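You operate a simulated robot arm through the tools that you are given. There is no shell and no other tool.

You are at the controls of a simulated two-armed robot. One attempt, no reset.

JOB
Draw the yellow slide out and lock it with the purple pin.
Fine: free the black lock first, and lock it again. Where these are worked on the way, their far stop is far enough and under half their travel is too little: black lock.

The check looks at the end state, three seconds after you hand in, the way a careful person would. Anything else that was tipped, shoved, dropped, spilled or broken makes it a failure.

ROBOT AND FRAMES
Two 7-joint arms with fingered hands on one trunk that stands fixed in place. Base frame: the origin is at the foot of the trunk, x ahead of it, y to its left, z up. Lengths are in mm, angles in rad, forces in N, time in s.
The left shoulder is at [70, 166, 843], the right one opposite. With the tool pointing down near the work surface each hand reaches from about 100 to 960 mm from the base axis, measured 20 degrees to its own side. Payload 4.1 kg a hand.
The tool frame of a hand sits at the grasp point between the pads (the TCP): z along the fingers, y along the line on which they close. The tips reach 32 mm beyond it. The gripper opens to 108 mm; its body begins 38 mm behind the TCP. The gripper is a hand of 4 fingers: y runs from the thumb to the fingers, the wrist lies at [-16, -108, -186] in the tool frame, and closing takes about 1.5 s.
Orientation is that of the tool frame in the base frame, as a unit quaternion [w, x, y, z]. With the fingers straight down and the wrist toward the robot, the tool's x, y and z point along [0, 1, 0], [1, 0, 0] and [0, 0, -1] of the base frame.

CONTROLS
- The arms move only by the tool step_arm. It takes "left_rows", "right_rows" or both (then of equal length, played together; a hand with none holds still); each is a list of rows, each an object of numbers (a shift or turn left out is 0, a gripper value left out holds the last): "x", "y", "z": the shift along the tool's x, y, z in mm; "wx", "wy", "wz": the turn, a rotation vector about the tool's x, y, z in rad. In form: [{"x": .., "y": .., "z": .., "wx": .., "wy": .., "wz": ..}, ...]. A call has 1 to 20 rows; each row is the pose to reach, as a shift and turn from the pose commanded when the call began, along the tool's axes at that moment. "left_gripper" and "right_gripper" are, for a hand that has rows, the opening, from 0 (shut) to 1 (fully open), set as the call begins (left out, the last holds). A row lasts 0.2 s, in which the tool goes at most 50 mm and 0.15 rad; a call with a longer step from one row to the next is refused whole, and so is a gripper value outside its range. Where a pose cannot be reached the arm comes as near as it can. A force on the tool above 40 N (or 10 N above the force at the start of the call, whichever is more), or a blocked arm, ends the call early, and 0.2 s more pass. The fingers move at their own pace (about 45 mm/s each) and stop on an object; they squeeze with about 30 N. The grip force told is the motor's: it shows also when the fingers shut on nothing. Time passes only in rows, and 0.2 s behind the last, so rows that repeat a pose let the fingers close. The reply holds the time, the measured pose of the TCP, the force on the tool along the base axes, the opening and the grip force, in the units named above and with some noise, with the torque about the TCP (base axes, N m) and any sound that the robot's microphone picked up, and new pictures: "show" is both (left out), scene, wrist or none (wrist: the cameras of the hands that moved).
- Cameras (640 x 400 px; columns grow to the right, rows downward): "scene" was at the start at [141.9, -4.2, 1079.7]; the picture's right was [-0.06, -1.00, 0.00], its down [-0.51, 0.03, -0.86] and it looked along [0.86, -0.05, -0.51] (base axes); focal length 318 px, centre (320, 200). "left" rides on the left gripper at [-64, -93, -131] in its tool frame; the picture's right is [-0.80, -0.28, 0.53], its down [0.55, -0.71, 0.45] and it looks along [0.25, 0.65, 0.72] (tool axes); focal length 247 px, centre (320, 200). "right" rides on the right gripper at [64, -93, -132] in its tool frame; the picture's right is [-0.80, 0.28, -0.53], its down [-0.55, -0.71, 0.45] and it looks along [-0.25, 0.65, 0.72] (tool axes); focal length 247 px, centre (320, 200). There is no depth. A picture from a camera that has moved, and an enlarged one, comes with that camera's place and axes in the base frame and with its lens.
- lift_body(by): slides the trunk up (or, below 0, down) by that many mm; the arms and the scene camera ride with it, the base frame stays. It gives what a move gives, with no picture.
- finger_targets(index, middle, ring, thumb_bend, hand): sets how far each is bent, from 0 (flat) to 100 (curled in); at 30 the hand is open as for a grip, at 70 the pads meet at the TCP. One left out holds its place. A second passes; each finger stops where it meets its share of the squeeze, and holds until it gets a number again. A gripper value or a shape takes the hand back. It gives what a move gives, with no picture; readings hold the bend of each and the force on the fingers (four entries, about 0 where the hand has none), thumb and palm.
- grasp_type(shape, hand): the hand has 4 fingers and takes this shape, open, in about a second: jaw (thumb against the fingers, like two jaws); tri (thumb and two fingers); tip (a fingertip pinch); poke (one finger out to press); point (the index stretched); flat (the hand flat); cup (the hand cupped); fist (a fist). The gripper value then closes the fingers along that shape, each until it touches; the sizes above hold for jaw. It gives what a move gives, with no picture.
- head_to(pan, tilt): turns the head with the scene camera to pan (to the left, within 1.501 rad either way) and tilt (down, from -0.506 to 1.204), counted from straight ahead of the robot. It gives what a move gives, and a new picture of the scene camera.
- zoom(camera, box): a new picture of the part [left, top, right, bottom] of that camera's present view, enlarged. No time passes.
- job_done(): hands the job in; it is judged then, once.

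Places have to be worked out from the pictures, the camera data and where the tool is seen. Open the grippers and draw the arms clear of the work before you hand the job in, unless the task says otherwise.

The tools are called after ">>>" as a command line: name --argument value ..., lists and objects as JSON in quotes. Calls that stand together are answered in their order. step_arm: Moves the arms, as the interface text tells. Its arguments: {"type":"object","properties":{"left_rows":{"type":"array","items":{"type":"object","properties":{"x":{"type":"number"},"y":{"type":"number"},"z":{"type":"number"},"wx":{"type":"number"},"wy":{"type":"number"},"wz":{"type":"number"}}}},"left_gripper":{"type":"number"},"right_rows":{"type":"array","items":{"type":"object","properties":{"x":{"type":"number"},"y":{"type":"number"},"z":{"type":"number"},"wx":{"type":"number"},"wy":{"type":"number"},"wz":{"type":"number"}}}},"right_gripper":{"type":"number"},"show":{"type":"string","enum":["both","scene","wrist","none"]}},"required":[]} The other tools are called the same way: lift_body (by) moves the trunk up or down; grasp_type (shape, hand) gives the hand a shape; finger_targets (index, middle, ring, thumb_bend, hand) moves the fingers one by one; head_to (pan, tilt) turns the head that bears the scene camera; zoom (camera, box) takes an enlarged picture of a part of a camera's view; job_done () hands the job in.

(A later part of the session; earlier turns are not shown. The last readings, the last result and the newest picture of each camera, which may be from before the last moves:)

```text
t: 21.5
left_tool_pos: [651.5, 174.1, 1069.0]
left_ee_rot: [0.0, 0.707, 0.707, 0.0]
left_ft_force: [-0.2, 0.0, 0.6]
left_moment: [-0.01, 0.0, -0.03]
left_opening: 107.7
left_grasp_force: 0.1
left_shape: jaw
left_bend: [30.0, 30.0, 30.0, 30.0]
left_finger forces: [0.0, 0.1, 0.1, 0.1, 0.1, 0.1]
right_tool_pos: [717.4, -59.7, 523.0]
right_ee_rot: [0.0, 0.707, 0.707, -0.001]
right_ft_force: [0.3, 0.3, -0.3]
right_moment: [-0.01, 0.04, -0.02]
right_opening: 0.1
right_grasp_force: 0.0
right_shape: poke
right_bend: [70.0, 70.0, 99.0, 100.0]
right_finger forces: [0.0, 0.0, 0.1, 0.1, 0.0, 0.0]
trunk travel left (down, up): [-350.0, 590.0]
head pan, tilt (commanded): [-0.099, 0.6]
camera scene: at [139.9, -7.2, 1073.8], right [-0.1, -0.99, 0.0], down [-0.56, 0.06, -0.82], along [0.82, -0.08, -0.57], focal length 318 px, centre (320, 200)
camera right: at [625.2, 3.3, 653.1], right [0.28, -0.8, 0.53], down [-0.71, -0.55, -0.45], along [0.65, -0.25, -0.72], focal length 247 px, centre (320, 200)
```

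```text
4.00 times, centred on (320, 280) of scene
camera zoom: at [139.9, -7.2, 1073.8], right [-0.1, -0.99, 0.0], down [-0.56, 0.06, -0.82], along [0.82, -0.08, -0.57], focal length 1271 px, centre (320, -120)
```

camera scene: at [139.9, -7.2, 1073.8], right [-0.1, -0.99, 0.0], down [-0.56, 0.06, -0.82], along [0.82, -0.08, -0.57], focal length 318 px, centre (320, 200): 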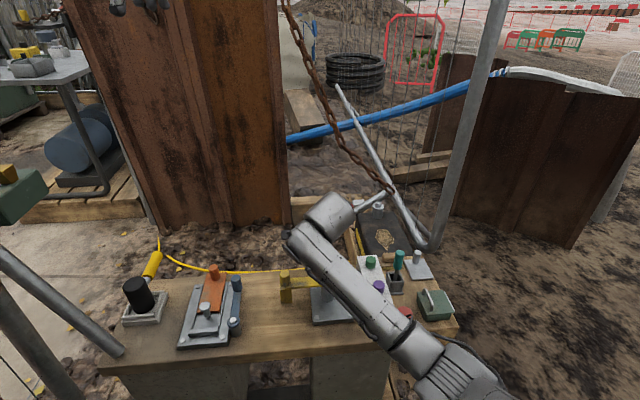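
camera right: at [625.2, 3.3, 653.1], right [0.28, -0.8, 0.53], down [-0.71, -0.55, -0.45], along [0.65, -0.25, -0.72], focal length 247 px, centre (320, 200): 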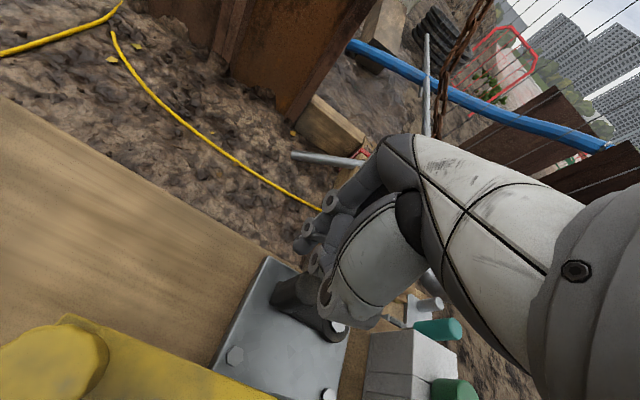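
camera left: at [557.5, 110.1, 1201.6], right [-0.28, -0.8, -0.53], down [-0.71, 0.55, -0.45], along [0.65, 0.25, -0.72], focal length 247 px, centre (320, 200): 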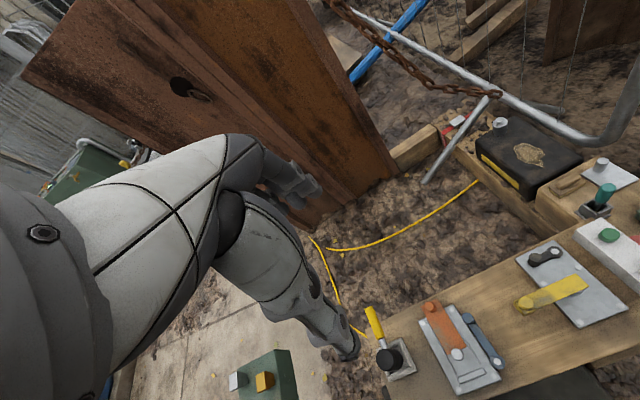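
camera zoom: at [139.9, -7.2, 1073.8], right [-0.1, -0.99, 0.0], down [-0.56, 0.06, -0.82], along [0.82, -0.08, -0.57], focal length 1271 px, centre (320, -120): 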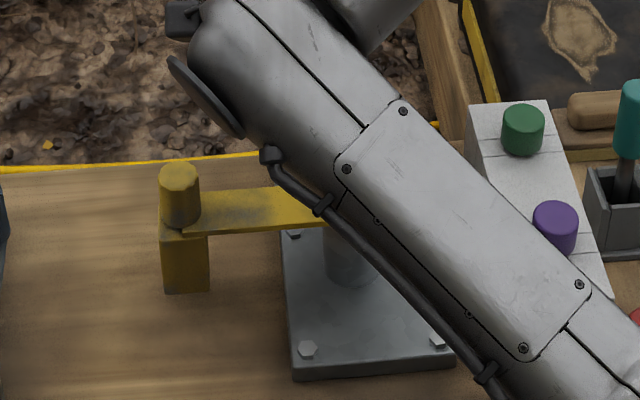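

No contact yet; knob top is confirmed at (687,−59). I now pull gently toward the robot in small steps to test whether the lever swings that way.

>>> step_arm --right_rows '[{"y": -4}, {"y": -8}, {"y": -11}, {"y": -14}, {"y": -16}]' --show "wrist"

>>> zoom --camera "right" --box '[180, 170, 400, 330]'

```text
t: 22.7
left_tool_pos: [651.4, 174.5, 1069.1]
left_ee_rot: [0.0, 0.707, 0.707, 0.0]
left_ft_force: [-0.6, -0.5, 0.2]
left_moment: [-0.02, 0.0, -0.03]
left_opening: 107.4
left_grasp_force: 0.1
left_shape: jaw
left_bend: [30.0, 30.0, 30.0, 30.0]
left_finger forces: [0.0, 0.0, 0.0, 0.0, 0.0, 0.0]
right_tool_pos: [700.8, -60.8, 522.3]
right_ee_rot: [0.001, 0.707, 0.707, 0.0]
right_ft_force: [-1.2, 0.9, 0.1]
right_moment: [0.01, 0.02, -0.04]
right_opening: 0.0
right_grasp_force: 0.0
right_shape: poke
right_bend: [70.0, 70.0, 99.0, 100.0]
right_finger forces: [0.0, 0.0, 0.1, 0.0, 0.2, 0.0]
trunk travel left (down, up): [-350.0, 590.0]
head pan, tilt (commanded): [-0.099, 0.6]
camera right: at [608.2, 2.8, 653.2], right [0.28, -0.8, 0.53], down [-0.71, -0.55, -0.45], along [0.65, -0.25, -0.72], focal length 247 px, centre (320, 200)
```

right: 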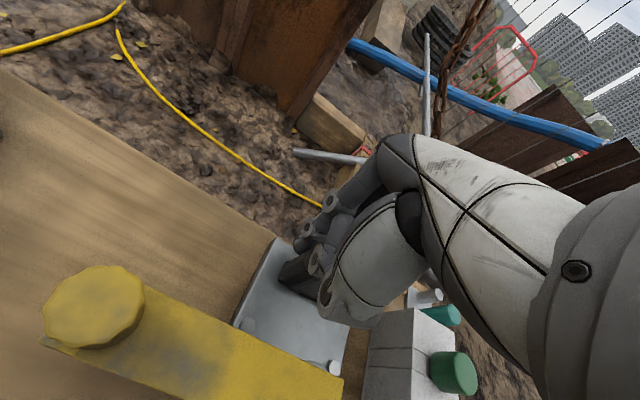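

```text
2.50 times, centred on (290, 250) of right
camera zoom: at [608.2, 2.8, 653.2], right [0.28, -0.8, 0.53], down [-0.71, -0.55, -0.45], along [0.65, -0.25, -0.72], focal length 617 px, centre (395, 75)
```

zoom: 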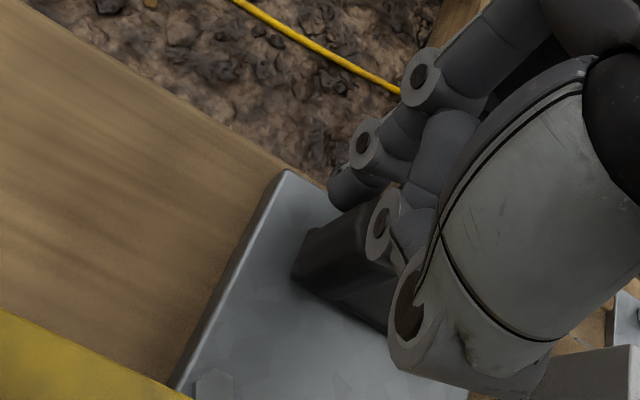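

No contact force yet (about 1 N). I continue pulling in small steps.

>>> step_arm --right_rows '[{"y": -3}, {"y": -6}, {"y": -9}, {"y": -12}]' --show "none"

>>> zoom --camera "right" --box '[180, 170, 400, 330]'

```text
t: 23.8
left_tool_pos: [653.4, 175.0, 1068.0]
left_ee_rot: [0.0, 0.707, 0.707, -0.001]
left_ft_force: [1.0, -0.1, 0.0]
left_moment: [-0.01, 0.02, 0.02]
left_opening: 107.9
left_grasp_force: 0.0
left_shape: jaw
left_bend: [30.0, 30.0, 30.0, 30.0]
left_finger forces: [0.1, 0.0, 0.0, 0.0, 0.1, 0.1]
right_tool_pos: [692.9, -61.5, 524.4]
right_ee_rot: [0.002, 0.708, 0.707, 0.003]
right_ft_force: [31.0, 2.1, -6.0]
right_moment: [0.01, -0.79, -0.02]
right_opening: 0.0
right_grasp_force: 0.2
right_shape: poke
right_bend: [70.0, 70.0, 99.0, 100.0]
right_finger forces: [16.4, 14.6, 0.1, 0.0, 0.1, 0.1]
trunk travel left (down, up): [-350.0, 590.0]
head pan, tilt (commanded): [-0.099, 0.6]
stopped in row 4 (right hand): the force on the tool passed its limit at 43 N (the readings are from after the stop); the commanded pose is now the measured one
```

```text
2.50 times, centred on (290, 250) of right
camera zoom: at [599.4, 2.1, 654.3], right [0.28, -0.8, 0.53], down [-0.7, -0.55, -0.45], along [0.66, -0.25, -0.71], focal length 617 px, centre (395, 75)
```

zoom: 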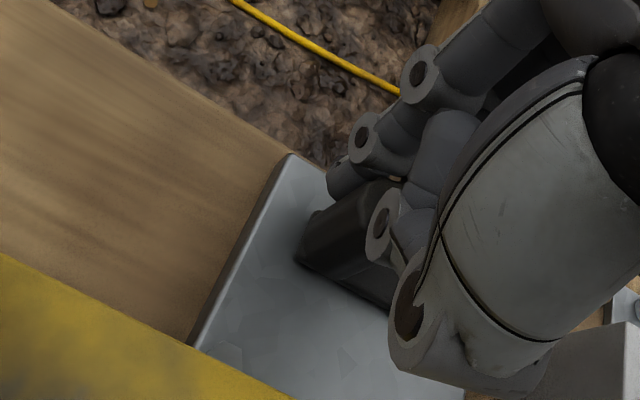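

The knob is firm against a stop toward the robot (31 N, no motion), so the free swing must be away from the robot. I back off, rise, and yaw the hand 90° so that a single finger can push the knob from its front side without touching the bar.

>>> step_arm --right_rows '[{"y": 6}, {"y": 12}, {"y": 14, "z": -40}, {"y": 14, "z": -85}, {"y": 14, "z": -120, "wz": -0.1}, {"y": 14, "z": -120, "wz": -0.24}, {"y": 14, "z": -120, "wz": -0.38}, {"y": 14, "z": -120, "wz": -0.52}, {"y": 14, "z": -120, "wz": -0.66}, {"y": 14, "z": -120, "wz": -0.8}, {"y": 14, "z": -120, "wz": -0.94}, {"y": 14, "z": -120, "wz": -1.08}, {"y": 14, "z": -120, "wz": -1.22}, {"y": 14, "z": -120, "wz": -1.36}, {"y": 14, "z": -120, "wz": -1.5}, {"y": 14, "z": -120, "wz": -1.57}]' --show "none"

>>> finger_targets --hand "right" --index 70 --middle 100 --ring 100 --thumb_bend 100

>>> zoom --camera "scene" --box '[220, 170, 460, 330]'

>>> zoom --camera "right" --box '[0, 0, 640, 400]'

```text
t: 27.2
left_tool_pos: [651.5, 175.1, 1069.5]
left_ee_rot: [0.0, 0.707, 0.707, -0.001]
left_ft_force: [-1.0, -0.6, 0.9]
left_moment: [-0.01, 0.02, 0.04]
left_opening: 107.3
left_grasp_force: 0.1
left_shape: jaw
left_bend: [30.0, 30.0, 30.0, 30.0]
left_finger forces: [0.0, 0.0, 0.1, 0.0, 0.0, 0.1]
right_tool_pos: [704.7, -61.5, 643.9]
right_ee_rot: [0.003, 0.001, 1.0, 0.001]
right_ft_force: [-0.5, -0.4, 0.0]
right_moment: [0.02, 0.02, 0.03]
right_opening: 0.1
right_grasp_force: 0.1
right_shape: poke
right_bend: [70.0, 70.0, 99.0, 100.0]
right_finger forces: [0.1, 0.0, 0.0, 0.0, 0.1, 0.1]
trunk travel left (down, up): [-350.0, 590.0]
head pan, tilt (commanded): [-0.099, 0.6]
```

```text
t: 28.2
left_tool_pos: [651.9, 174.8, 1069.8]
left_ee_rot: [0.0, 0.707, 0.707, -0.001]
left_ft_force: [0.2, -0.3, -0.3]
left_moment: [0.02, 0.04, 0.0]
left_opening: 107.7
left_grasp_force: 0.2
left_shape: jaw
left_bend: [30.0, 30.0, 30.0, 30.0]
left_finger forces: [0.0, 0.1, 0.1, 0.1, 0.0, 0.0]
right_tool_pos: [704.6, -63.4, 644.3]
right_ee_rot: [0.004, 0.001, 1.0, 0.001]
right_ft_force: [-0.5, -0.1, -0.2]
right_moment: [-0.02, -0.02, 0.02]
right_opening: 26.3
right_grasp_force: 0.0
right_shape: fingers
right_bend: [65.0, 100.0, 100.0, 100.0]
right_finger forces: [0.0, 0.1, 0.0, 0.0, 0.0, 0.0]
trunk travel left (down, up): [-350.0, 590.0]
head pan, tilt (commanded): [-0.099, 0.6]
```

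```text
2.50 times, centred on (340, 250) of scene
camera zoom: at [139.9, -7.2, 1073.7], right [-0.1, -0.99, 0.0], down [-0.56, 0.06, -0.82], along [0.82, -0.08, -0.57], focal length 794 px, centre (270, 75)
```

zoom: 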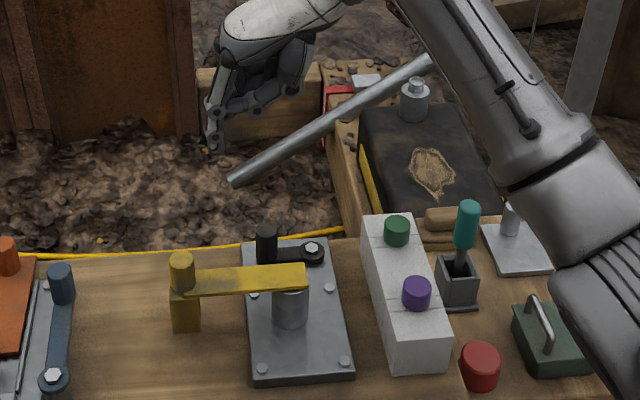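

```text
1.00 times, centred on (320, 200) of right (not enlarged: the box is as wide or as high as the picture)
camera zoom: at [638.6, -155.0, 775.4], right [0.79, 0.28, 0.54], down [0.55, -0.71, -0.44], along [0.26, 0.65, -0.72], focal length 247 px, centre (320, 200)
```

zoom: 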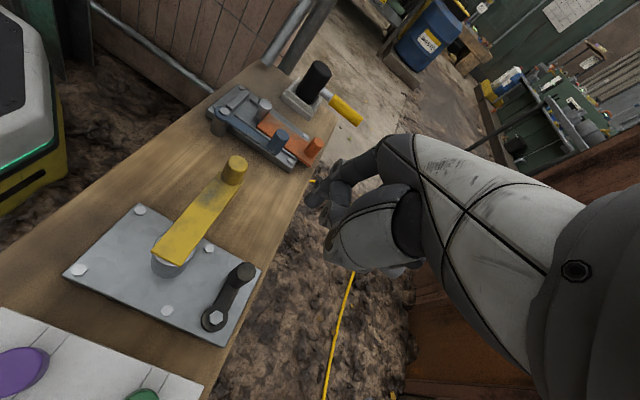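

Now the view is clear. I zoom on the hand to see where the index finger tip actually is, since it appears further forward than expected.

>>> zoom --camera "right" --box '[260, 110, 440, 290]'

>>> zoom --camera "scene" --box '[270, 150, 370, 260]'

```text
2.22 times, centred on (350, 200) of right
camera zoom: at [638.6, -155.0, 775.4], right [0.79, 0.28, 0.54], down [0.55, -0.71, -0.44], along [0.26, 0.65, -0.72], focal length 549 px, centre (253, 200)
```

zoom: 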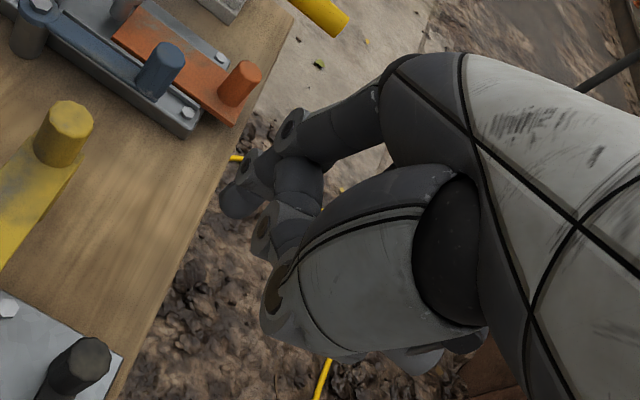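

```text
3.64 times, centred on (320, 205) of scene
camera zoom: at [139.9, -7.2, 1073.7], right [-0.1, -0.99, 0.0], down [-0.56, 0.06, -0.82], along [0.82, -0.08, -0.57], focal length 1156 px, centre (320, 182)
```

zoom: 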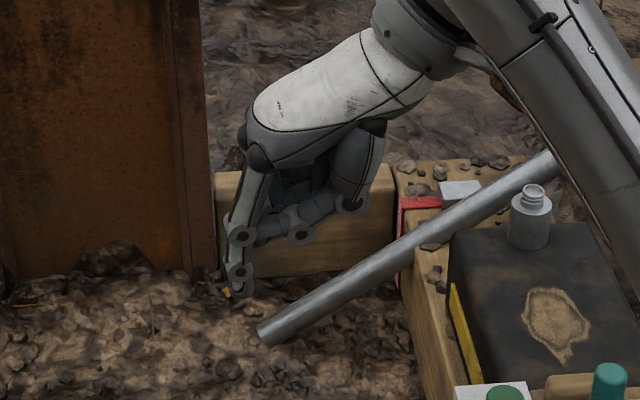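

The index now hangs straight down as a single probe, about TCP+(−14,+47,−28), with the folded digits above TCP height. I position it in front of the black knob (index at ≈(661,−58)) and descend partway.

>>> step_arm --right_rows '[{"x": 15, "y": -21}, {"x": 30, "y": -42}, {"x": 30, "y": -42, "z": 30}, {"x": 30, "y": -42, "z": 60}, {"x": 30, "y": -42, "z": 75}]' --show "none"

>>> zoom --camera "scene" --box '[270, 200, 370, 310]'

>>> zoom --camera "right" --box '[100, 110, 400, 400]'

```text
t: 29.4
left_tool_pos: [651.6, 174.6, 1070.1]
left_ee_rot: [0.0, 0.707, 0.707, 0.0]
left_ft_force: [0.3, -0.3, -0.7]
left_moment: [0.01, 0.01, -0.03]
left_opening: 107.3
left_grasp_force: 0.0
left_shape: jaw
left_bend: [30.0, 30.0, 30.0, 30.0]
left_finger forces: [0.0, 0.1, 0.0, 0.0, 0.1, 0.0]
right_tool_pos: [674.3, -103.4, 570.4]
right_ee_rot: [0.004, 0.001, 1.0, 0.001]
right_ft_force: [-0.4, 0.2, 0.0]
right_moment: [0.01, 0.03, -0.02]
right_opening: 25.4
right_grasp_force: 0.1
right_shape: fingers
right_bend: [65.0, 100.0, 100.0, 100.0]
right_finger forces: [0.1, 0.0, 0.0, 0.1, 0.0, 0.0]
trunk travel left (down, up): [-350.0, 590.0]
head pan, tilt (commanded): [-0.099, 0.6]
```

```text
3.64 times, centred on (320, 255) of scene
camera zoom: at [140.0, -7.3, 1073.7], right [-0.1, -0.99, 0.0], down [-0.56, 0.06, -0.82], along [0.82, -0.08, -0.57], focal length 1156 px, centre (320, 0)
```

zoom: 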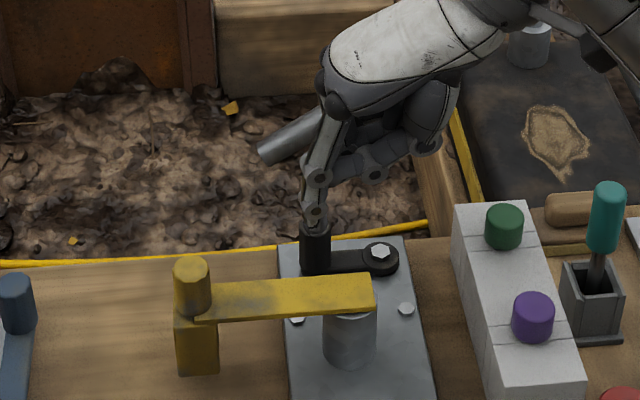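

```text
1.38 times, centred on (250, 255) of right
camera zoom: at [609.2, -197.4, 700.3], right [0.79, 0.28, 0.54], down [0.55, -0.71, -0.44], along [0.26, 0.65, -0.72], focal length 341 px, centre (417, 124)
```

zoom: 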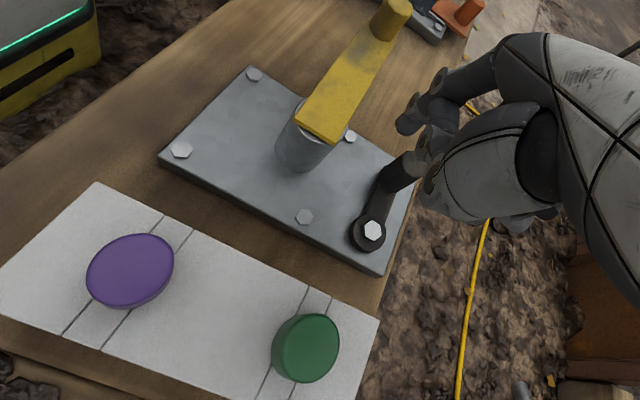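

The index tip computes to about (660,−58), just in front of the knob. I descend to TCP z≈523 and then push in the +x direction in small steps.

>>> step_arm --right_rows '[{"z": 15}, {"z": 30}, {"z": 40}, {"z": 47}, {"z": 47, "x": -4}, {"z": 47, "x": -8}]' --show "none"

>>> zoom --camera "scene" --box '[270, 200, 370, 310]'

>>> zoom --camera "right" --box '[200, 110, 400, 300]'

```text
t: 30.8
left_tool_pos: [651.4, 174.2, 1069.3]
left_ee_rot: [0.0, 0.707, 0.708, 0.0]
left_ft_force: [0.2, -1.2, 0.2]
left_moment: [0.02, -0.01, 0.04]
left_opening: 107.5
left_grasp_force: 0.0
left_shape: jaw
left_bend: [30.0, 30.0, 30.0, 30.0]
left_finger forces: [0.1, 0.0, 0.0, 0.0, 0.0, 0.0]
right_tool_pos: [682.3, -103.7, 522.1]
right_ee_rot: [0.003, 0.001, 1.0, 0.0]
right_ft_force: [0.1, -1.0, 0.0]
right_moment: [-0.05, 0.03, 0.02]
right_opening: 24.8
right_grasp_force: 0.1
right_shape: fingers
right_bend: [65.0, 100.0, 100.0, 100.0]
right_finger forces: [0.0, 0.1, 0.0, 0.1, 0.0, 0.0]
trunk travel left (down, up): [-350.0, 590.0]
head pan, tilt (commanded): [-0.099, 0.6]
```

```text
3.64 times, centred on (320, 255) of scene
camera zoom: at [139.8, -7.2, 1073.7], right [-0.1, -0.99, 0.0], down [-0.56, 0.06, -0.82], along [0.82, -0.08, -0.57], focal length 1156 px, centre (320, 0)
```

zoom: 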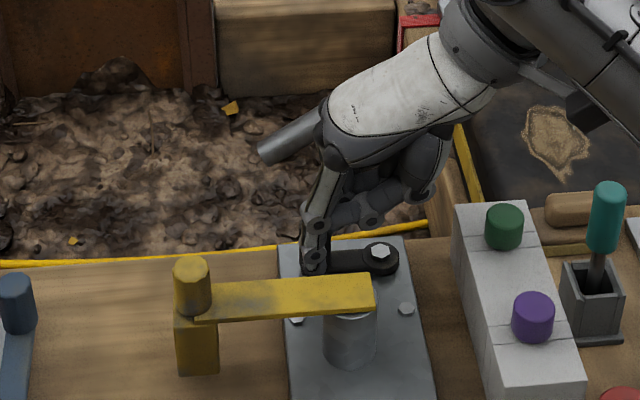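

```text
2.11 times, centred on (300, 205) of right
camera zoom: at [616.5, -197.3, 653.0], right [0.79, 0.28, 0.54], down [0.55, -0.71, -0.44], along [0.26, 0.65, -0.72], focal length 520 px, centre (362, 190)
```

zoom: 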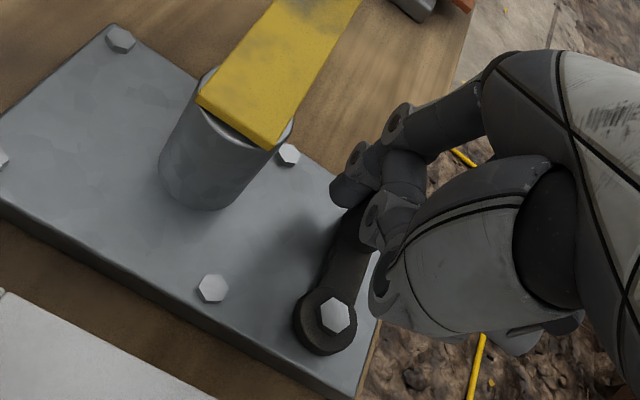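

The finger is at the knob's front side, no force yet. I push further in +x (tool −x) with small steps.

>>> step_arm --right_rows '[{"x": -3}, {"x": -6}, {"x": -9}, {"x": -12}, {"x": -15}]' --show "none"

>>> zoom --camera "right" --box '[200, 110, 400, 300]'

```text
t: 32.0
left_tool_pos: [650.5, 174.1, 1069.4]
left_ee_rot: [0.001, 0.708, 0.706, 0.001]
left_ft_force: [-0.2, 0.1, 0.2]
left_moment: [0.0, 0.02, -0.05]
left_opening: 107.5
left_grasp_force: 0.1
left_shape: jaw
left_bend: [30.0, 30.0, 30.0, 30.0]
left_finger forces: [0.0, 0.1, 0.1, 0.0, 0.0, 0.0]
right_tool_pos: [696.9, -103.9, 523.3]
right_ee_rot: [0.003, 0.0, 1.0, 0.001]
right_ft_force: [-0.3, 1.2, 0.3]
right_moment: [-0.04, 0.03, 0.03]
right_opening: 24.9
right_grasp_force: 0.4
right_shape: fingers
right_bend: [65.0, 100.0, 100.0, 99.0]
right_finger forces: [0.2, 0.0, 0.0, 0.0, 0.0, 0.0]
trunk travel left (down, up): [-350.0, 590.0]
head pan, tilt (commanded): [-0.099, 0.6]
```

```text
2.11 times, centred on (300, 205) of right
camera zoom: at [632.0, -197.3, 653.4], right [0.79, 0.28, 0.54], down [0.55, -0.71, -0.44], along [0.26, 0.65, -0.72], focal length 520 px, centre (362, 190)
```

zoom: 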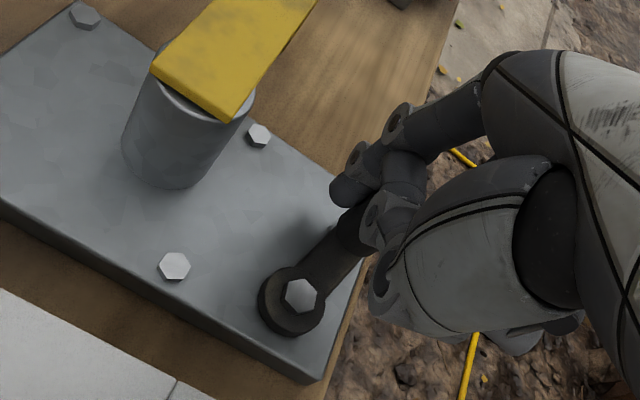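

The lever is swinging with almost no force. I continue the push along the arc around the bolt toward about 60–90°.

>>> step_arm --right_rows '[{"x": -5, "y": 1}, {"x": -10, "y": 2}, {"x": -15, "y": 2}, {"x": -20, "y": 1}, {"x": -25, "y": -1}, {"x": -30, "y": -3}, {"x": -34, "y": -5}]' --show "none"

>>> zoom --camera "right" --box '[180, 110, 380, 300]'

>>> zoom --camera "scene" --box '[270, 200, 370, 310]'

```text
t: 33.6
left_tool_pos: [650.8, 175.8, 1069.2]
left_ee_rot: [0.0, 0.708, 0.707, 0.0]
left_ft_force: [0.6, 0.1, -0.1]
left_moment: [0.0, -0.01, 0.0]
left_opening: 107.5
left_grasp_force: 0.0
left_shape: jaw
left_bend: [30.0, 30.0, 30.0, 30.0]
left_finger forces: [0.0, 0.0, 0.1, 0.0, 0.0, 0.1]
right_tool_pos: [730.0, -106.9, 522.7]
right_ee_rot: [0.004, 0.0, 1.0, 0.001]
right_ft_force: [-6.5, 3.7, 0.2]
right_moment: [0.08, 0.12, 0.15]
right_opening: 25.4
right_grasp_force: 0.9
right_shape: fingers
right_bend: [63.0, 100.0, 100.0, 99.0]
right_finger forces: [3.1, 0.0, 0.0, 0.1, 0.1, 0.0]
trunk travel left (down, up): [-350.0, 590.0]
head pan, tilt (commanded): [-0.099, 0.6]
```

```text
2.11 times, centred on (280, 205) of right
camera zoom: at [665.3, -200.8, 653.7], right [0.79, 0.28, 0.54], down [0.55, -0.71, -0.45], along [0.25, 0.65, -0.72], focal length 520 px, centre (404, 190)
```

zoom: 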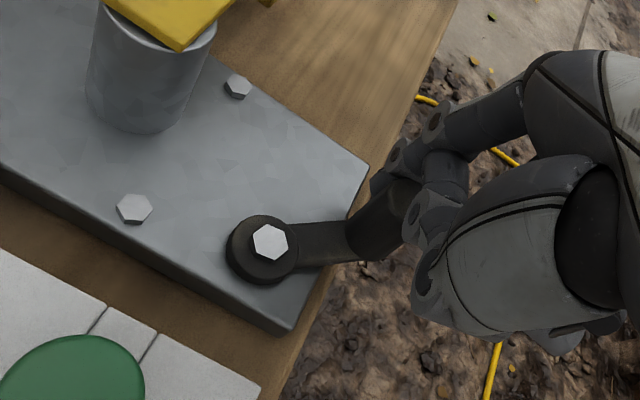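

```text
3.64 times, centred on (320, 255) of scene
camera zoom: at [139.3, -6.8, 1073.8], right [-0.1, -0.99, 0.0], down [-0.56, 0.06, -0.83], along [0.82, -0.08, -0.56], focal length 1156 px, centre (320, 0)
```

zoom: 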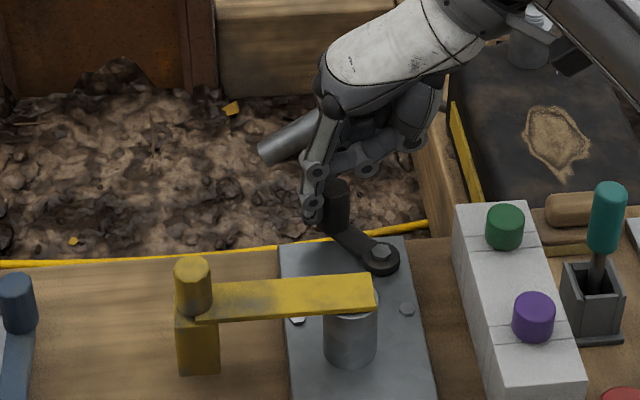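

The lever is now about 55–60° open. I continue pushing along the arc to find the far stop.

>>> step_arm --right_rows '[{"x": -4, "y": -3}, {"x": -8, "y": -6}, {"x": -11, "y": -10}, {"x": -13, "y": -13}]' --show "none"

>>> zoom --camera "right" --box '[180, 110, 380, 300]'

>>> zoom --camera "scene" --box '[270, 200, 370, 310]'

```text
t: 34.6
left_tool_pos: [650.1, 176.7, 1070.2]
left_ee_rot: [0.001, 0.707, 0.707, 0.0]
left_ft_force: [0.1, -0.3, 0.0]
left_moment: [0.01, 0.02, 0.02]
left_opening: 107.4
left_grasp_force: 0.1
left_shape: jaw
left_bend: [30.0, 30.0, 30.0, 30.0]
left_finger forces: [0.0, 0.0, 0.0, 0.1, 0.0, 0.1]
right_tool_pos: [742.5, -118.9, 524.3]
right_ee_rot: [0.003, 0.0, 1.0, 0.001]
right_ft_force: [-14.4, 22.6, -0.1]
right_moment: [0.18, 0.13, 0.31]
right_opening: 29.0
right_grasp_force: 10.4
right_shape: fingers
right_bend: [26.0, 100.0, 100.0, 99.0]
right_finger forces: [21.5, 0.1, 0.1, 0.0, 0.0, 0.0]
trunk travel left (down, up): [-350.0, 590.0]
head pan, tilt (commanded): [-0.099, 0.6]
```

```text
2.11 times, centred on (280, 205) of right
camera zoom: at [678.3, -212.4, 654.8], right [0.79, 0.28, 0.54], down [0.55, -0.7, -0.44], along [0.25, 0.65, -0.72], focal length 520 px, centre (404, 190)
```

zoom: 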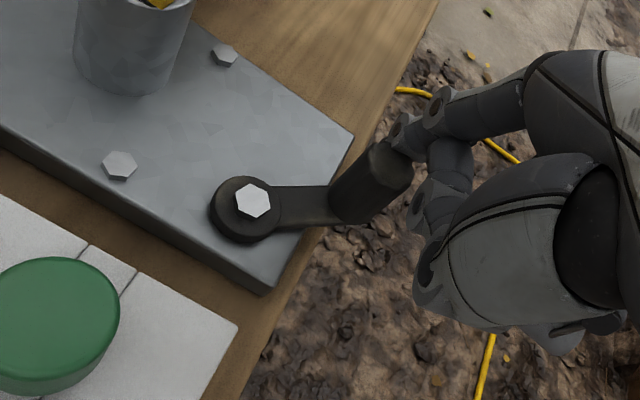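

```text
3.64 times, centred on (320, 255) of scene
camera zoom: at [138.8, -5.5, 1073.9], right [-0.1, -1.0, 0.0], down [-0.56, 0.05, -0.83], along [0.82, -0.08, -0.56], focal length 1156 px, centre (320, 0)
```

zoom: 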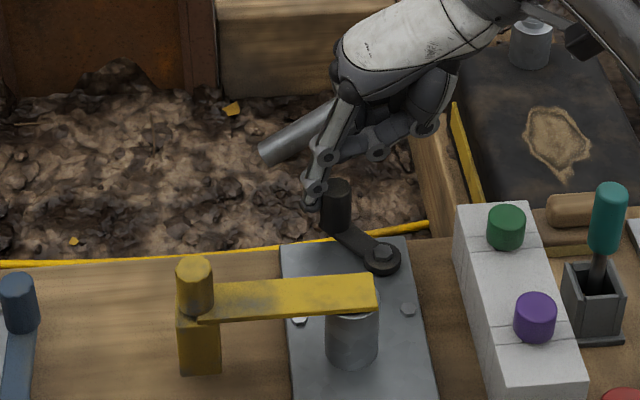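

The lever has met its far stop at about 56° (22 N, finger flexing, no further motion). I back the finger off along the reverse direction and rise, then check whether the lever stays open.

>>> step_arm --right_rows '[{"x": 4, "y": 6}, {"x": 9, "y": 14}, {"x": 13, "y": 20}, {"x": 13, "y": 20, "z": -40}, {"x": 13, "y": 20, "z": -80}, {"x": 0, "y": -10, "z": -120}, {"x": -10, "y": -50, "z": -150}, {"x": -10, "y": -90, "z": -160}]' --show "none"

>>> zoom --camera "scene" --box '[240, 210, 400, 330]'

>>> zoom --camera "right" --box '[0, 0, 640, 400]'

```text
refused: row 6 steps farther than a row can; nothing moved
```

```text
3.33 times, centred on (320, 270) of scene
camera zoom: at [138.8, -5.5, 1073.9], right [-0.1, -1.0, 0.0], down [-0.56, 0.05, -0.83], along [0.82, -0.08, -0.56], focal length 1059 px, centre (320, -33)
```

zoom: 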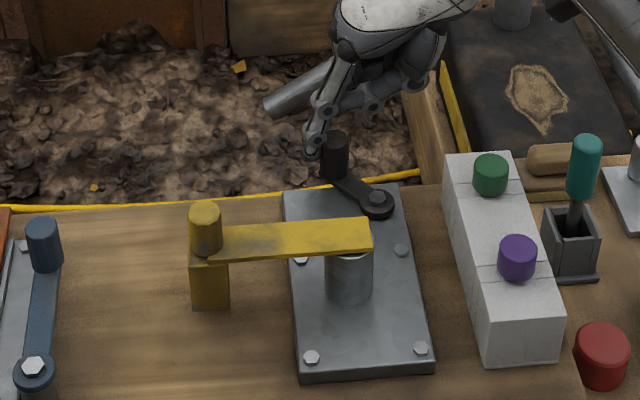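

```text
1.00 times, centred on (320, 200) of right (not enlarged: the box is as wide or as high as the picture)
camera zoom: at [678.3, -212.4, 654.8], right [0.79, 0.28, 0.54], down [0.55, -0.7, -0.44], along [0.25, 0.65, -0.72], focal length 247 px, centre (320, 200)
```

zoom: 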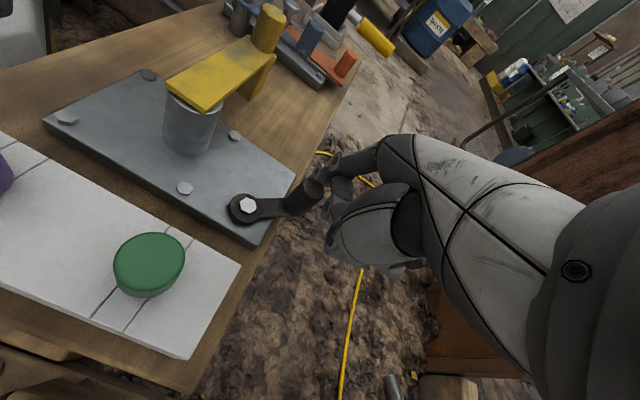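

The call was refused for an over-long step; I resend with smaller steps, and zoom on the yellow part from this useful side view first.

>>> zoom --camera "right" --box '[150, 0, 300, 160]'

>>> step_arm --right_rows '[{"x": 4, "y": 6}, {"x": 9, "y": 14}, {"x": 13, "y": 20}, {"x": 13, "y": 20, "z": -40}, {"x": 13, "y": 20, "z": -80}, {"x": 5, "y": 0, "z": -110}, {"x": 0, "y": -30, "z": -135}, {"x": -5, "y": -60, "z": -155}, {"x": -5, "y": -100, "z": -165}]' --show "none"

>>> zoom --camera "scene" --box '[240, 210, 400, 330]'

>>> zoom --camera "right" --box '[0, 0, 640, 400]'

```text
2.50 times, centred on (225, 80) of right
camera zoom: at [678.3, -212.4, 654.8], right [0.79, 0.28, 0.54], down [0.55, -0.7, -0.44], along [0.25, 0.65, -0.72], focal length 617 px, centre (558, 500)
```

zoom: 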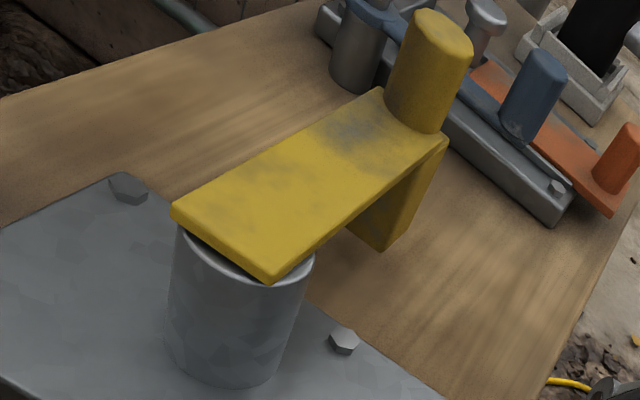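

```text
t: 36.6
left_tool_pos: [651.1, 174.2, 1069.6]
left_ee_rot: [-0.001, 0.707, 0.707, -0.001]
left_ft_force: [0.6, 0.0, -0.5]
left_moment: [0.01, 0.0, -0.01]
left_opening: 107.6
left_grasp_force: 0.1
left_shape: jaw
left_bend: [30.0, 30.0, 30.0, 30.0]
left_finger forces: [0.1, 0.0, 0.1, 0.0, 0.0, 0.0]
right_tool_pos: [747.4, -223.1, 688.5]
right_ee_rot: [0.003, 0.0, 1.0, 0.001]
right_ft_force: [-0.3, 0.5, -1.1]
right_moment: [0.05, -0.02, -0.01]
right_opening: 24.1
right_grasp_force: 0.0
right_shape: fingers
right_bend: [65.0, 100.0, 100.0, 98.0]
right_finger forces: [0.0, 0.0, 0.0, 0.1, 0.0, 0.0]
trunk travel left (down, up): [-350.0, 590.0]
head pan, tilt (commanded): [-0.099, 0.6]
```

```text
3.33 times, centred on (320, 270) of scene
camera zoom: at [139.7, -7.8, 1073.8], right [-0.1, -0.99, 0.0], down [-0.56, 0.06, -0.82], along [0.82, -0.08, -0.57], focal length 1059 px, centre (320, -33)
```

zoom: 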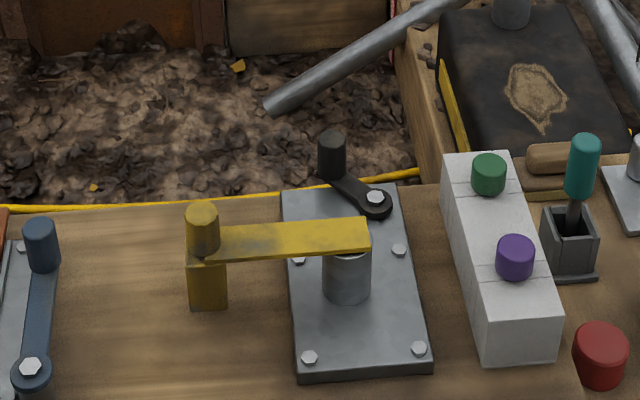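

```text
1.00 times, centred on (320, 200) of right (not enlarged: the box is as wide or as high as the picture)
camera zoom: at [681.8, -315.4, 818.2], right [0.79, 0.28, 0.54], down [0.55, -0.71, -0.44], along [0.26, 0.65, -0.72], focal length 247 px, centre (320, 200)
```

zoom: 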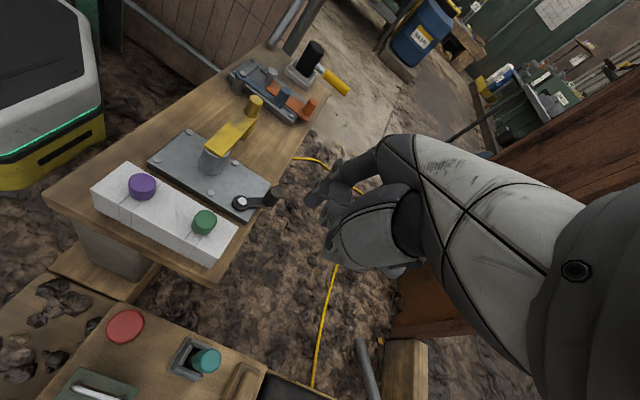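

The lever stays open, and the side view shows the yellow bar lying over an open grey tube, with the knob at its left end. Next I bring the left hand over the yellow knob, yawed so the fingers sit on the knob's right side and the thumb on its left.

>>> step_arm --left_rows '[{"x": -14, "y": -3, "wz": 0.14}, {"x": -28, "y": -6, "wz": 0.28}, {"x": -42, "y": -9, "wz": 0.42}, {"x": -56, "y": -12, "wz": 0.56}, {"x": -70, "y": -15, "wz": 0.7}, {"x": -84, "y": -18, "wz": 0.84}, {"x": -98, "y": -21, "wz": 0.98}, {"x": -112, "y": -24, "wz": 1.12}, {"x": -126, "y": -27, "wz": 1.26}, {"x": -140, "y": -30, "wz": 1.4}, {"x": -152, "y": -34, "wz": 1.54}, {"x": -152, "y": -34, "z": 40, "wz": 1.57}, {"x": -152, "y": -34, "z": 85, "wz": 1.57}, {"x": -152, "y": -34, "z": 130, "wz": 1.57}, {"x": -152, "y": -34, "z": 175, "wz": 1.57}, {"x": -152, "y": -34, "z": 220, "wz": 1.57}, {"x": -152, "y": -34, "z": 265, "wz": 1.57}, {"x": -152, "y": -34, "z": 310, "wz": 1.57}, {"x": -152, "y": -34, "z": 355, "wz": 1.57}, {"x": -152, "y": -34, "z": 400, "wz": 1.57}]' --left_gripper 0.6 --show "both"

```text
t: 40.8
left_tool_pos: [618.0, 24.2, 668.5]
left_ee_rot: [0.0, 1.0, 0.0, 0.0]
left_ft_force: [0.3, 0.6, -0.2]
left_moment: [-0.02, -0.01, 0.02]
left_opening: 65.3
left_grasp_force: 0.1
left_shape: jaw
left_bend: [28.0, 41.0, 38.0, 66.0]
left_finger forces: [0.0, 0.0, 0.1, 0.0, 0.0, 0.0]
right_tool_pos: [747.5, -221.4, 686.4]
right_ee_rot: [0.003, 0.001, 1.0, 0.0]
right_ft_force: [-0.8, 0.4, -0.1]
right_moment: [0.0, 0.01, -0.04]
right_opening: 24.0
right_grasp_force: 0.0
right_shape: fingers
right_bend: [65.0, 100.0, 100.0, 98.0]
right_finger forces: [0.0, 0.0, 0.1, 0.0, 0.0, 0.1]
trunk travel left (down, up): [-350.0, 590.0]
head pan, tilt (commanded): [-0.099, 0.6]
camera scene: at [140.2, -7.1, 1073.8], right [-0.1, -0.99, 0.0], down [-0.56, 0.06, -0.82], along [0.82, -0.08, -0.57], focal length 318 px, centre (320, 200)
camera left: at [554.3, 115.9, 799.5], right [-0.8, 0.28, -0.53], down [0.55, 0.71, -0.45], along [0.25, -0.65, -0.72], focal length 247 px, centre (320, 200)
```

scene: 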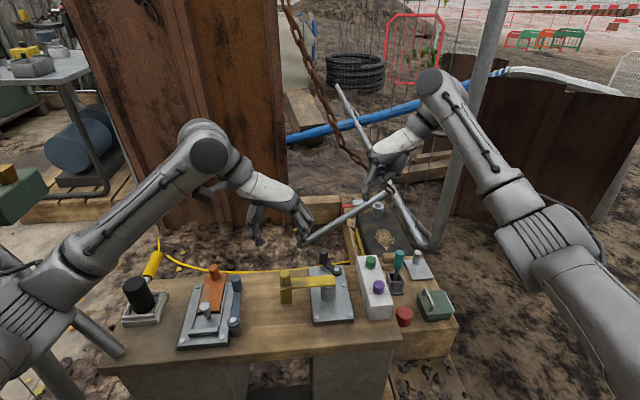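
left: 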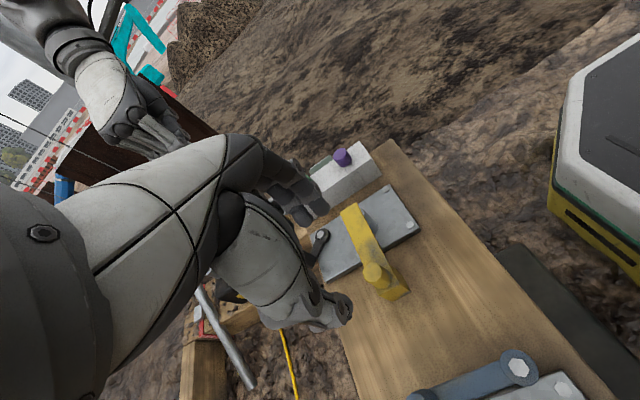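

The knob projects where expected in the left wrist view. I descend to z≈600 and check before the final approach.

>>> step_arm --left_rows '[{"z": 25}, {"z": 45}, {"z": 65}]' --show "none"

>>> zoom --camera "left" --box '[220, 150, 460, 350]'

>>> zoom --camera "scene" --box '[220, 190, 360, 330]'

```text
t: 41.6
left_tool_pos: [617.5, 23.1, 603.6]
left_ee_rot: [-0.001, 1.0, 0.0, 0.0]
left_ft_force: [0.4, -0.3, 0.6]
left_moment: [-0.01, -0.02, 0.02]
left_opening: 65.4
left_grasp_force: 0.1
left_shape: jaw
left_bend: [28.0, 41.0, 38.0, 66.0]
left_finger forces: [0.0, 0.1, 0.1, 0.0, 0.1, 0.0]
right_tool_pos: [747.8, -221.2, 688.5]
right_ee_rot: [0.004, 0.001, 1.0, 0.001]
right_ft_force: [0.1, 0.3, -0.3]
right_moment: [0.03, 0.02, -0.03]
right_opening: 24.3
right_grasp_force: 0.1
right_shape: fingers
right_bend: [65.0, 100.0, 100.0, 98.0]
right_finger forces: [0.1, 0.1, 0.1, 0.0, 0.0, 0.0]
trunk travel left (down, up): [-350.0, 590.0]
head pan, tilt (commanded): [-0.099, 0.6]
```

```text
2.00 times, centred on (340, 250) of left
camera zoom: at [553.0, 115.4, 735.2], right [-0.8, 0.28, -0.53], down [0.55, 0.71, -0.45], along [0.25, -0.65, -0.72], focal length 494 px, centre (280, 100)
```

zoom: 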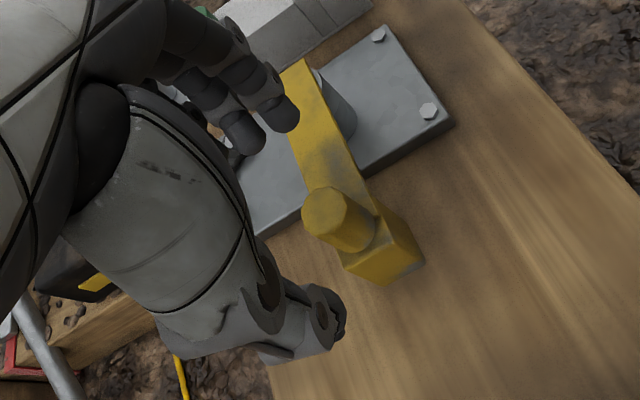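

```text
2.86 times, centred on (290, 260) of scene
camera zoom: at [140.0, -7.2, 1073.7], right [-0.1, -0.99, 0.0], down [-0.56, 0.06, -0.82], along [0.82, -0.08, -0.57], focal length 908 px, centre (406, 29)
```

zoom: 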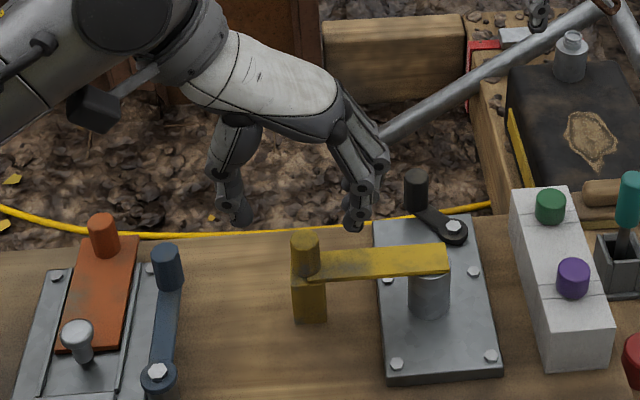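

Thumb tip at y≈67 and fingertips at y≈−16 straddle the knob symmetrically. I lower to TCP z≈570 (tips just above the bar) and then close.

>>> step_arm --left_rows '[{"z": 15}, {"z": 26}, {"z": 34}]' --show "none"

>>> step_arm --left_rows '[{"z": 0}, {"z": 0}, {"z": 0}, {"z": 0}, {"z": 0}, {"z": 0}, {"z": 0}, {"z": 0}]' --left_gripper 0.0 --show "none"

>>> zoom --camera "left" --box '[220, 150, 460, 350]'

>>> zoom --camera "scene" --box '[220, 190, 360, 330]'

```text
t: 42.4
left_tool_pos: [617.7, 23.4, 568.9]
left_ee_rot: [0.0, 1.0, 0.0, 0.0]
left_ft_force: [-0.2, 0.6, 0.3]
left_moment: [0.0, -0.01, -0.03]
left_opening: 65.1
left_grasp_force: 0.0
left_shape: jaw
left_bend: [28.0, 41.0, 38.0, 66.0]
left_finger forces: [0.0, 0.0, 0.0, 0.0, 0.0, 0.0]
right_tool_pos: [747.9, -221.6, 687.9]
right_ee_rot: [0.003, 0.001, 1.0, 0.001]
right_ft_force: [-1.0, 0.8, 0.9]
right_moment: [0.04, 0.01, 0.01]
right_opening: 24.0
right_grasp_force: 0.0
right_shape: fingers
right_bend: [65.0, 100.0, 100.0, 98.0]
right_finger forces: [0.1, 0.0, 0.0, 0.0, 0.1, 0.0]
trunk travel left (down, up): [-350.0, 590.0]
head pan, tilt (commanded): [-0.099, 0.6]
```

```text
t: 44.2
left_tool_pos: [617.8, 23.6, 569.5]
left_ee_rot: [0.0, 1.0, 0.0, -0.001]
left_ft_force: [-0.1, 2.7, -0.9]
left_moment: [0.06, 0.01, -0.01]
left_opening: 13.2
left_grasp_force: 30.2
left_shape: jaw
left_bend: [73.0, 63.0, 67.0, 74.0]
left_finger forces: [14.3, 7.7, 0.0, 0.1, 26.6, 0.1]
right_tool_pos: [747.9, -221.0, 687.5]
right_ee_rot: [0.003, 0.001, 1.0, -0.001]
right_ft_force: [0.6, -0.3, -0.3]
right_moment: [-0.01, 0.03, 0.0]
right_opening: 24.3
right_grasp_force: 0.1
right_shape: fingers
right_bend: [65.0, 100.0, 100.0, 98.0]
right_finger forces: [0.0, 0.0, 0.1, 0.0, 0.0, 0.0]
trunk travel left (down, up): [-350.0, 590.0]
head pan, tilt (commanded): [-0.099, 0.6]
```

```text
2.00 times, centred on (340, 250) of left
camera zoom: at [553.3, 115.3, 700.5], right [-0.8, 0.28, -0.53], down [0.55, 0.71, -0.45], along [0.25, -0.65, -0.72], focal length 494 px, centre (280, 100)
```

zoom: 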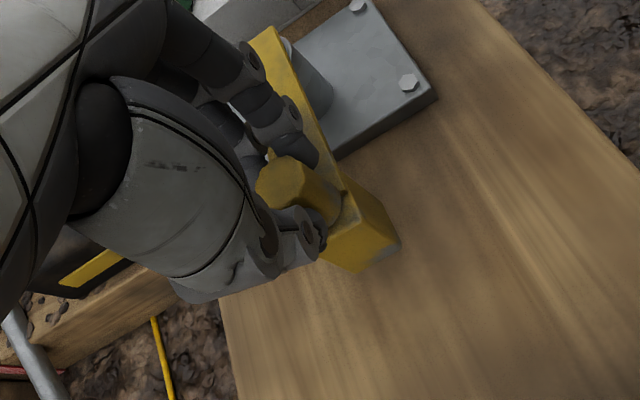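

```text
2.86 times, centred on (290, 260) of scene
camera zoom: at [140.1, -6.9, 1073.7], right [-0.1, -0.99, 0.0], down [-0.56, 0.06, -0.82], along [0.82, -0.08, -0.57], focal length 908 px, centre (406, 29)
```

zoom: 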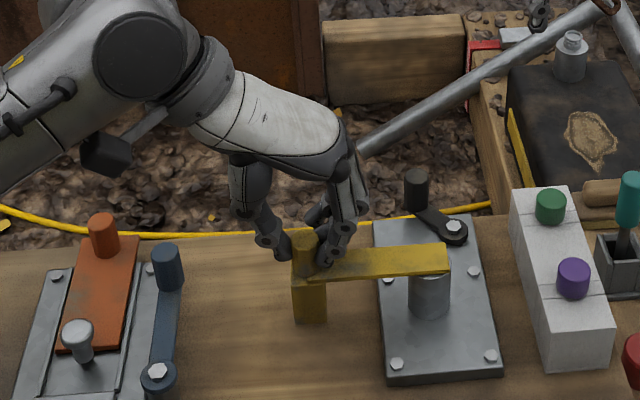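

The left hand grips the yellow knob (index 14, middle 8, thumb 27 N). Now I pull gently to the left (+y, tool −y) and watch the force.

>>> step_arm --left_rows '[{"y": -2}, {"y": -4}, {"y": -6}, {"y": -9}, {"y": -12}]' --show "none"

>>> zoom --camera "scene" --box '[220, 190, 360, 330]'

```text
t: 45.4
left_tool_pos: [618.4, 34.8, 568.6]
left_ee_rot: [0.001, 1.0, 0.0, 0.001]
left_ft_force: [2.4, -2.1, -6.3]
left_moment: [-0.09, -0.06, 0.03]
left_opening: 12.9
left_grasp_force: 29.6
left_shape: jaw
left_bend: [73.0, 63.0, 67.0, 74.0]
left_finger forces: [16.1, 9.8, 0.0, 0.0, 24.2, 0.1]
right_tool_pos: [748.5, -221.9, 686.8]
right_ee_rot: [0.004, 0.002, 1.0, 0.002]
right_ft_force: [-0.1, 0.0, -0.4]
right_moment: [0.0, -0.02, 0.02]
right_opening: 24.4
right_grasp_force: 0.0
right_shape: fingers
right_bend: [65.0, 100.0, 100.0, 98.0]
right_finger forces: [0.0, 0.0, 0.0, 0.1, 0.0, 0.0]
trunk travel left (down, up): [-350.0, 590.0]
head pan, tilt (commanded): [-0.099, 0.6]
```

```text
2.86 times, centred on (290, 260) of scene
camera zoom: at [140.7, -7.3, 1073.6], right [-0.1, -0.99, 0.0], down [-0.56, 0.06, -0.82], along [0.82, -0.08, -0.57], focal length 908 px, centre (406, 29)
```

zoom: 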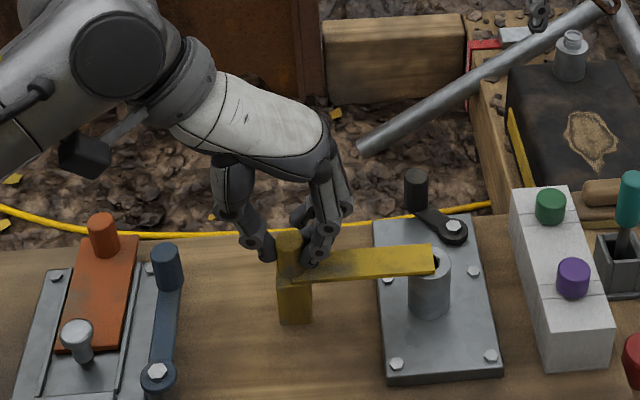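

The slide moves left and begins to uncover a hole in the grey tube, confirming the design. I continue drawing it out toward its stop.

>>> step_arm --left_rows '[{"y": -4}, {"y": -8}, {"y": -12}, {"y": -16}, {"y": -20}, {"y": -24}, {"y": -28}, {"y": -32}]' --show "none"

>>> zoom --camera "scene" --box '[220, 190, 360, 330]'

```text
t: 47.2
left_tool_pos: [617.2, 65.6, 570.5]
left_ee_rot: [0.001, 1.0, 0.0, -0.001]
left_ft_force: [4.8, -8.2, -4.8]
left_moment: [-0.33, -0.15, -0.03]
left_opening: 13.1
left_grasp_force: 30.0
left_shape: jaw
left_bend: [73.0, 62.0, 67.0, 74.0]
left_finger forces: [17.9, 11.6, 0.0, 0.0, 21.9, 0.0]
right_tool_pos: [747.2, -222.3, 686.0]
right_ee_rot: [0.004, 0.001, 1.0, 0.002]
right_ft_force: [-0.4, 0.6, 0.8]
right_moment: [0.01, 0.01, 0.0]
right_opening: 23.9
right_grasp_force: 0.1
right_shape: fingers
right_bend: [65.0, 100.0, 100.0, 98.0]
right_finger forces: [0.0, 0.0, 0.0, 0.0, 0.1, 0.0]
trunk travel left (down, up): [-350.0, 590.0]
head pan, tilt (commanded): [-0.099, 0.6]
```

```text
2.86 times, centred on (290, 260) of scene
camera zoom: at [140.6, -8.0, 1073.7], right [-0.1, -0.99, 0.0], down [-0.56, 0.06, -0.82], along [0.82, -0.08, -0.57], focal length 908 px, centre (406, 29)
```

zoom: 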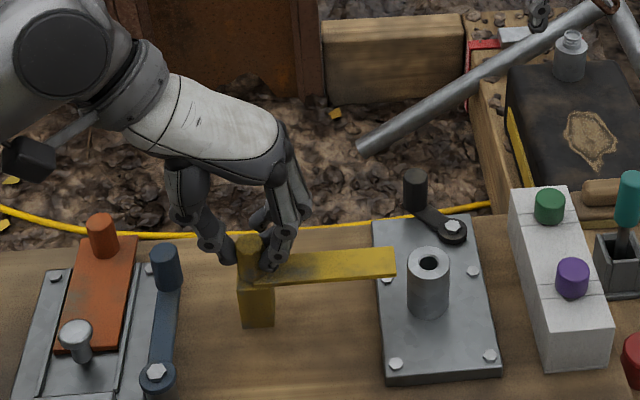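

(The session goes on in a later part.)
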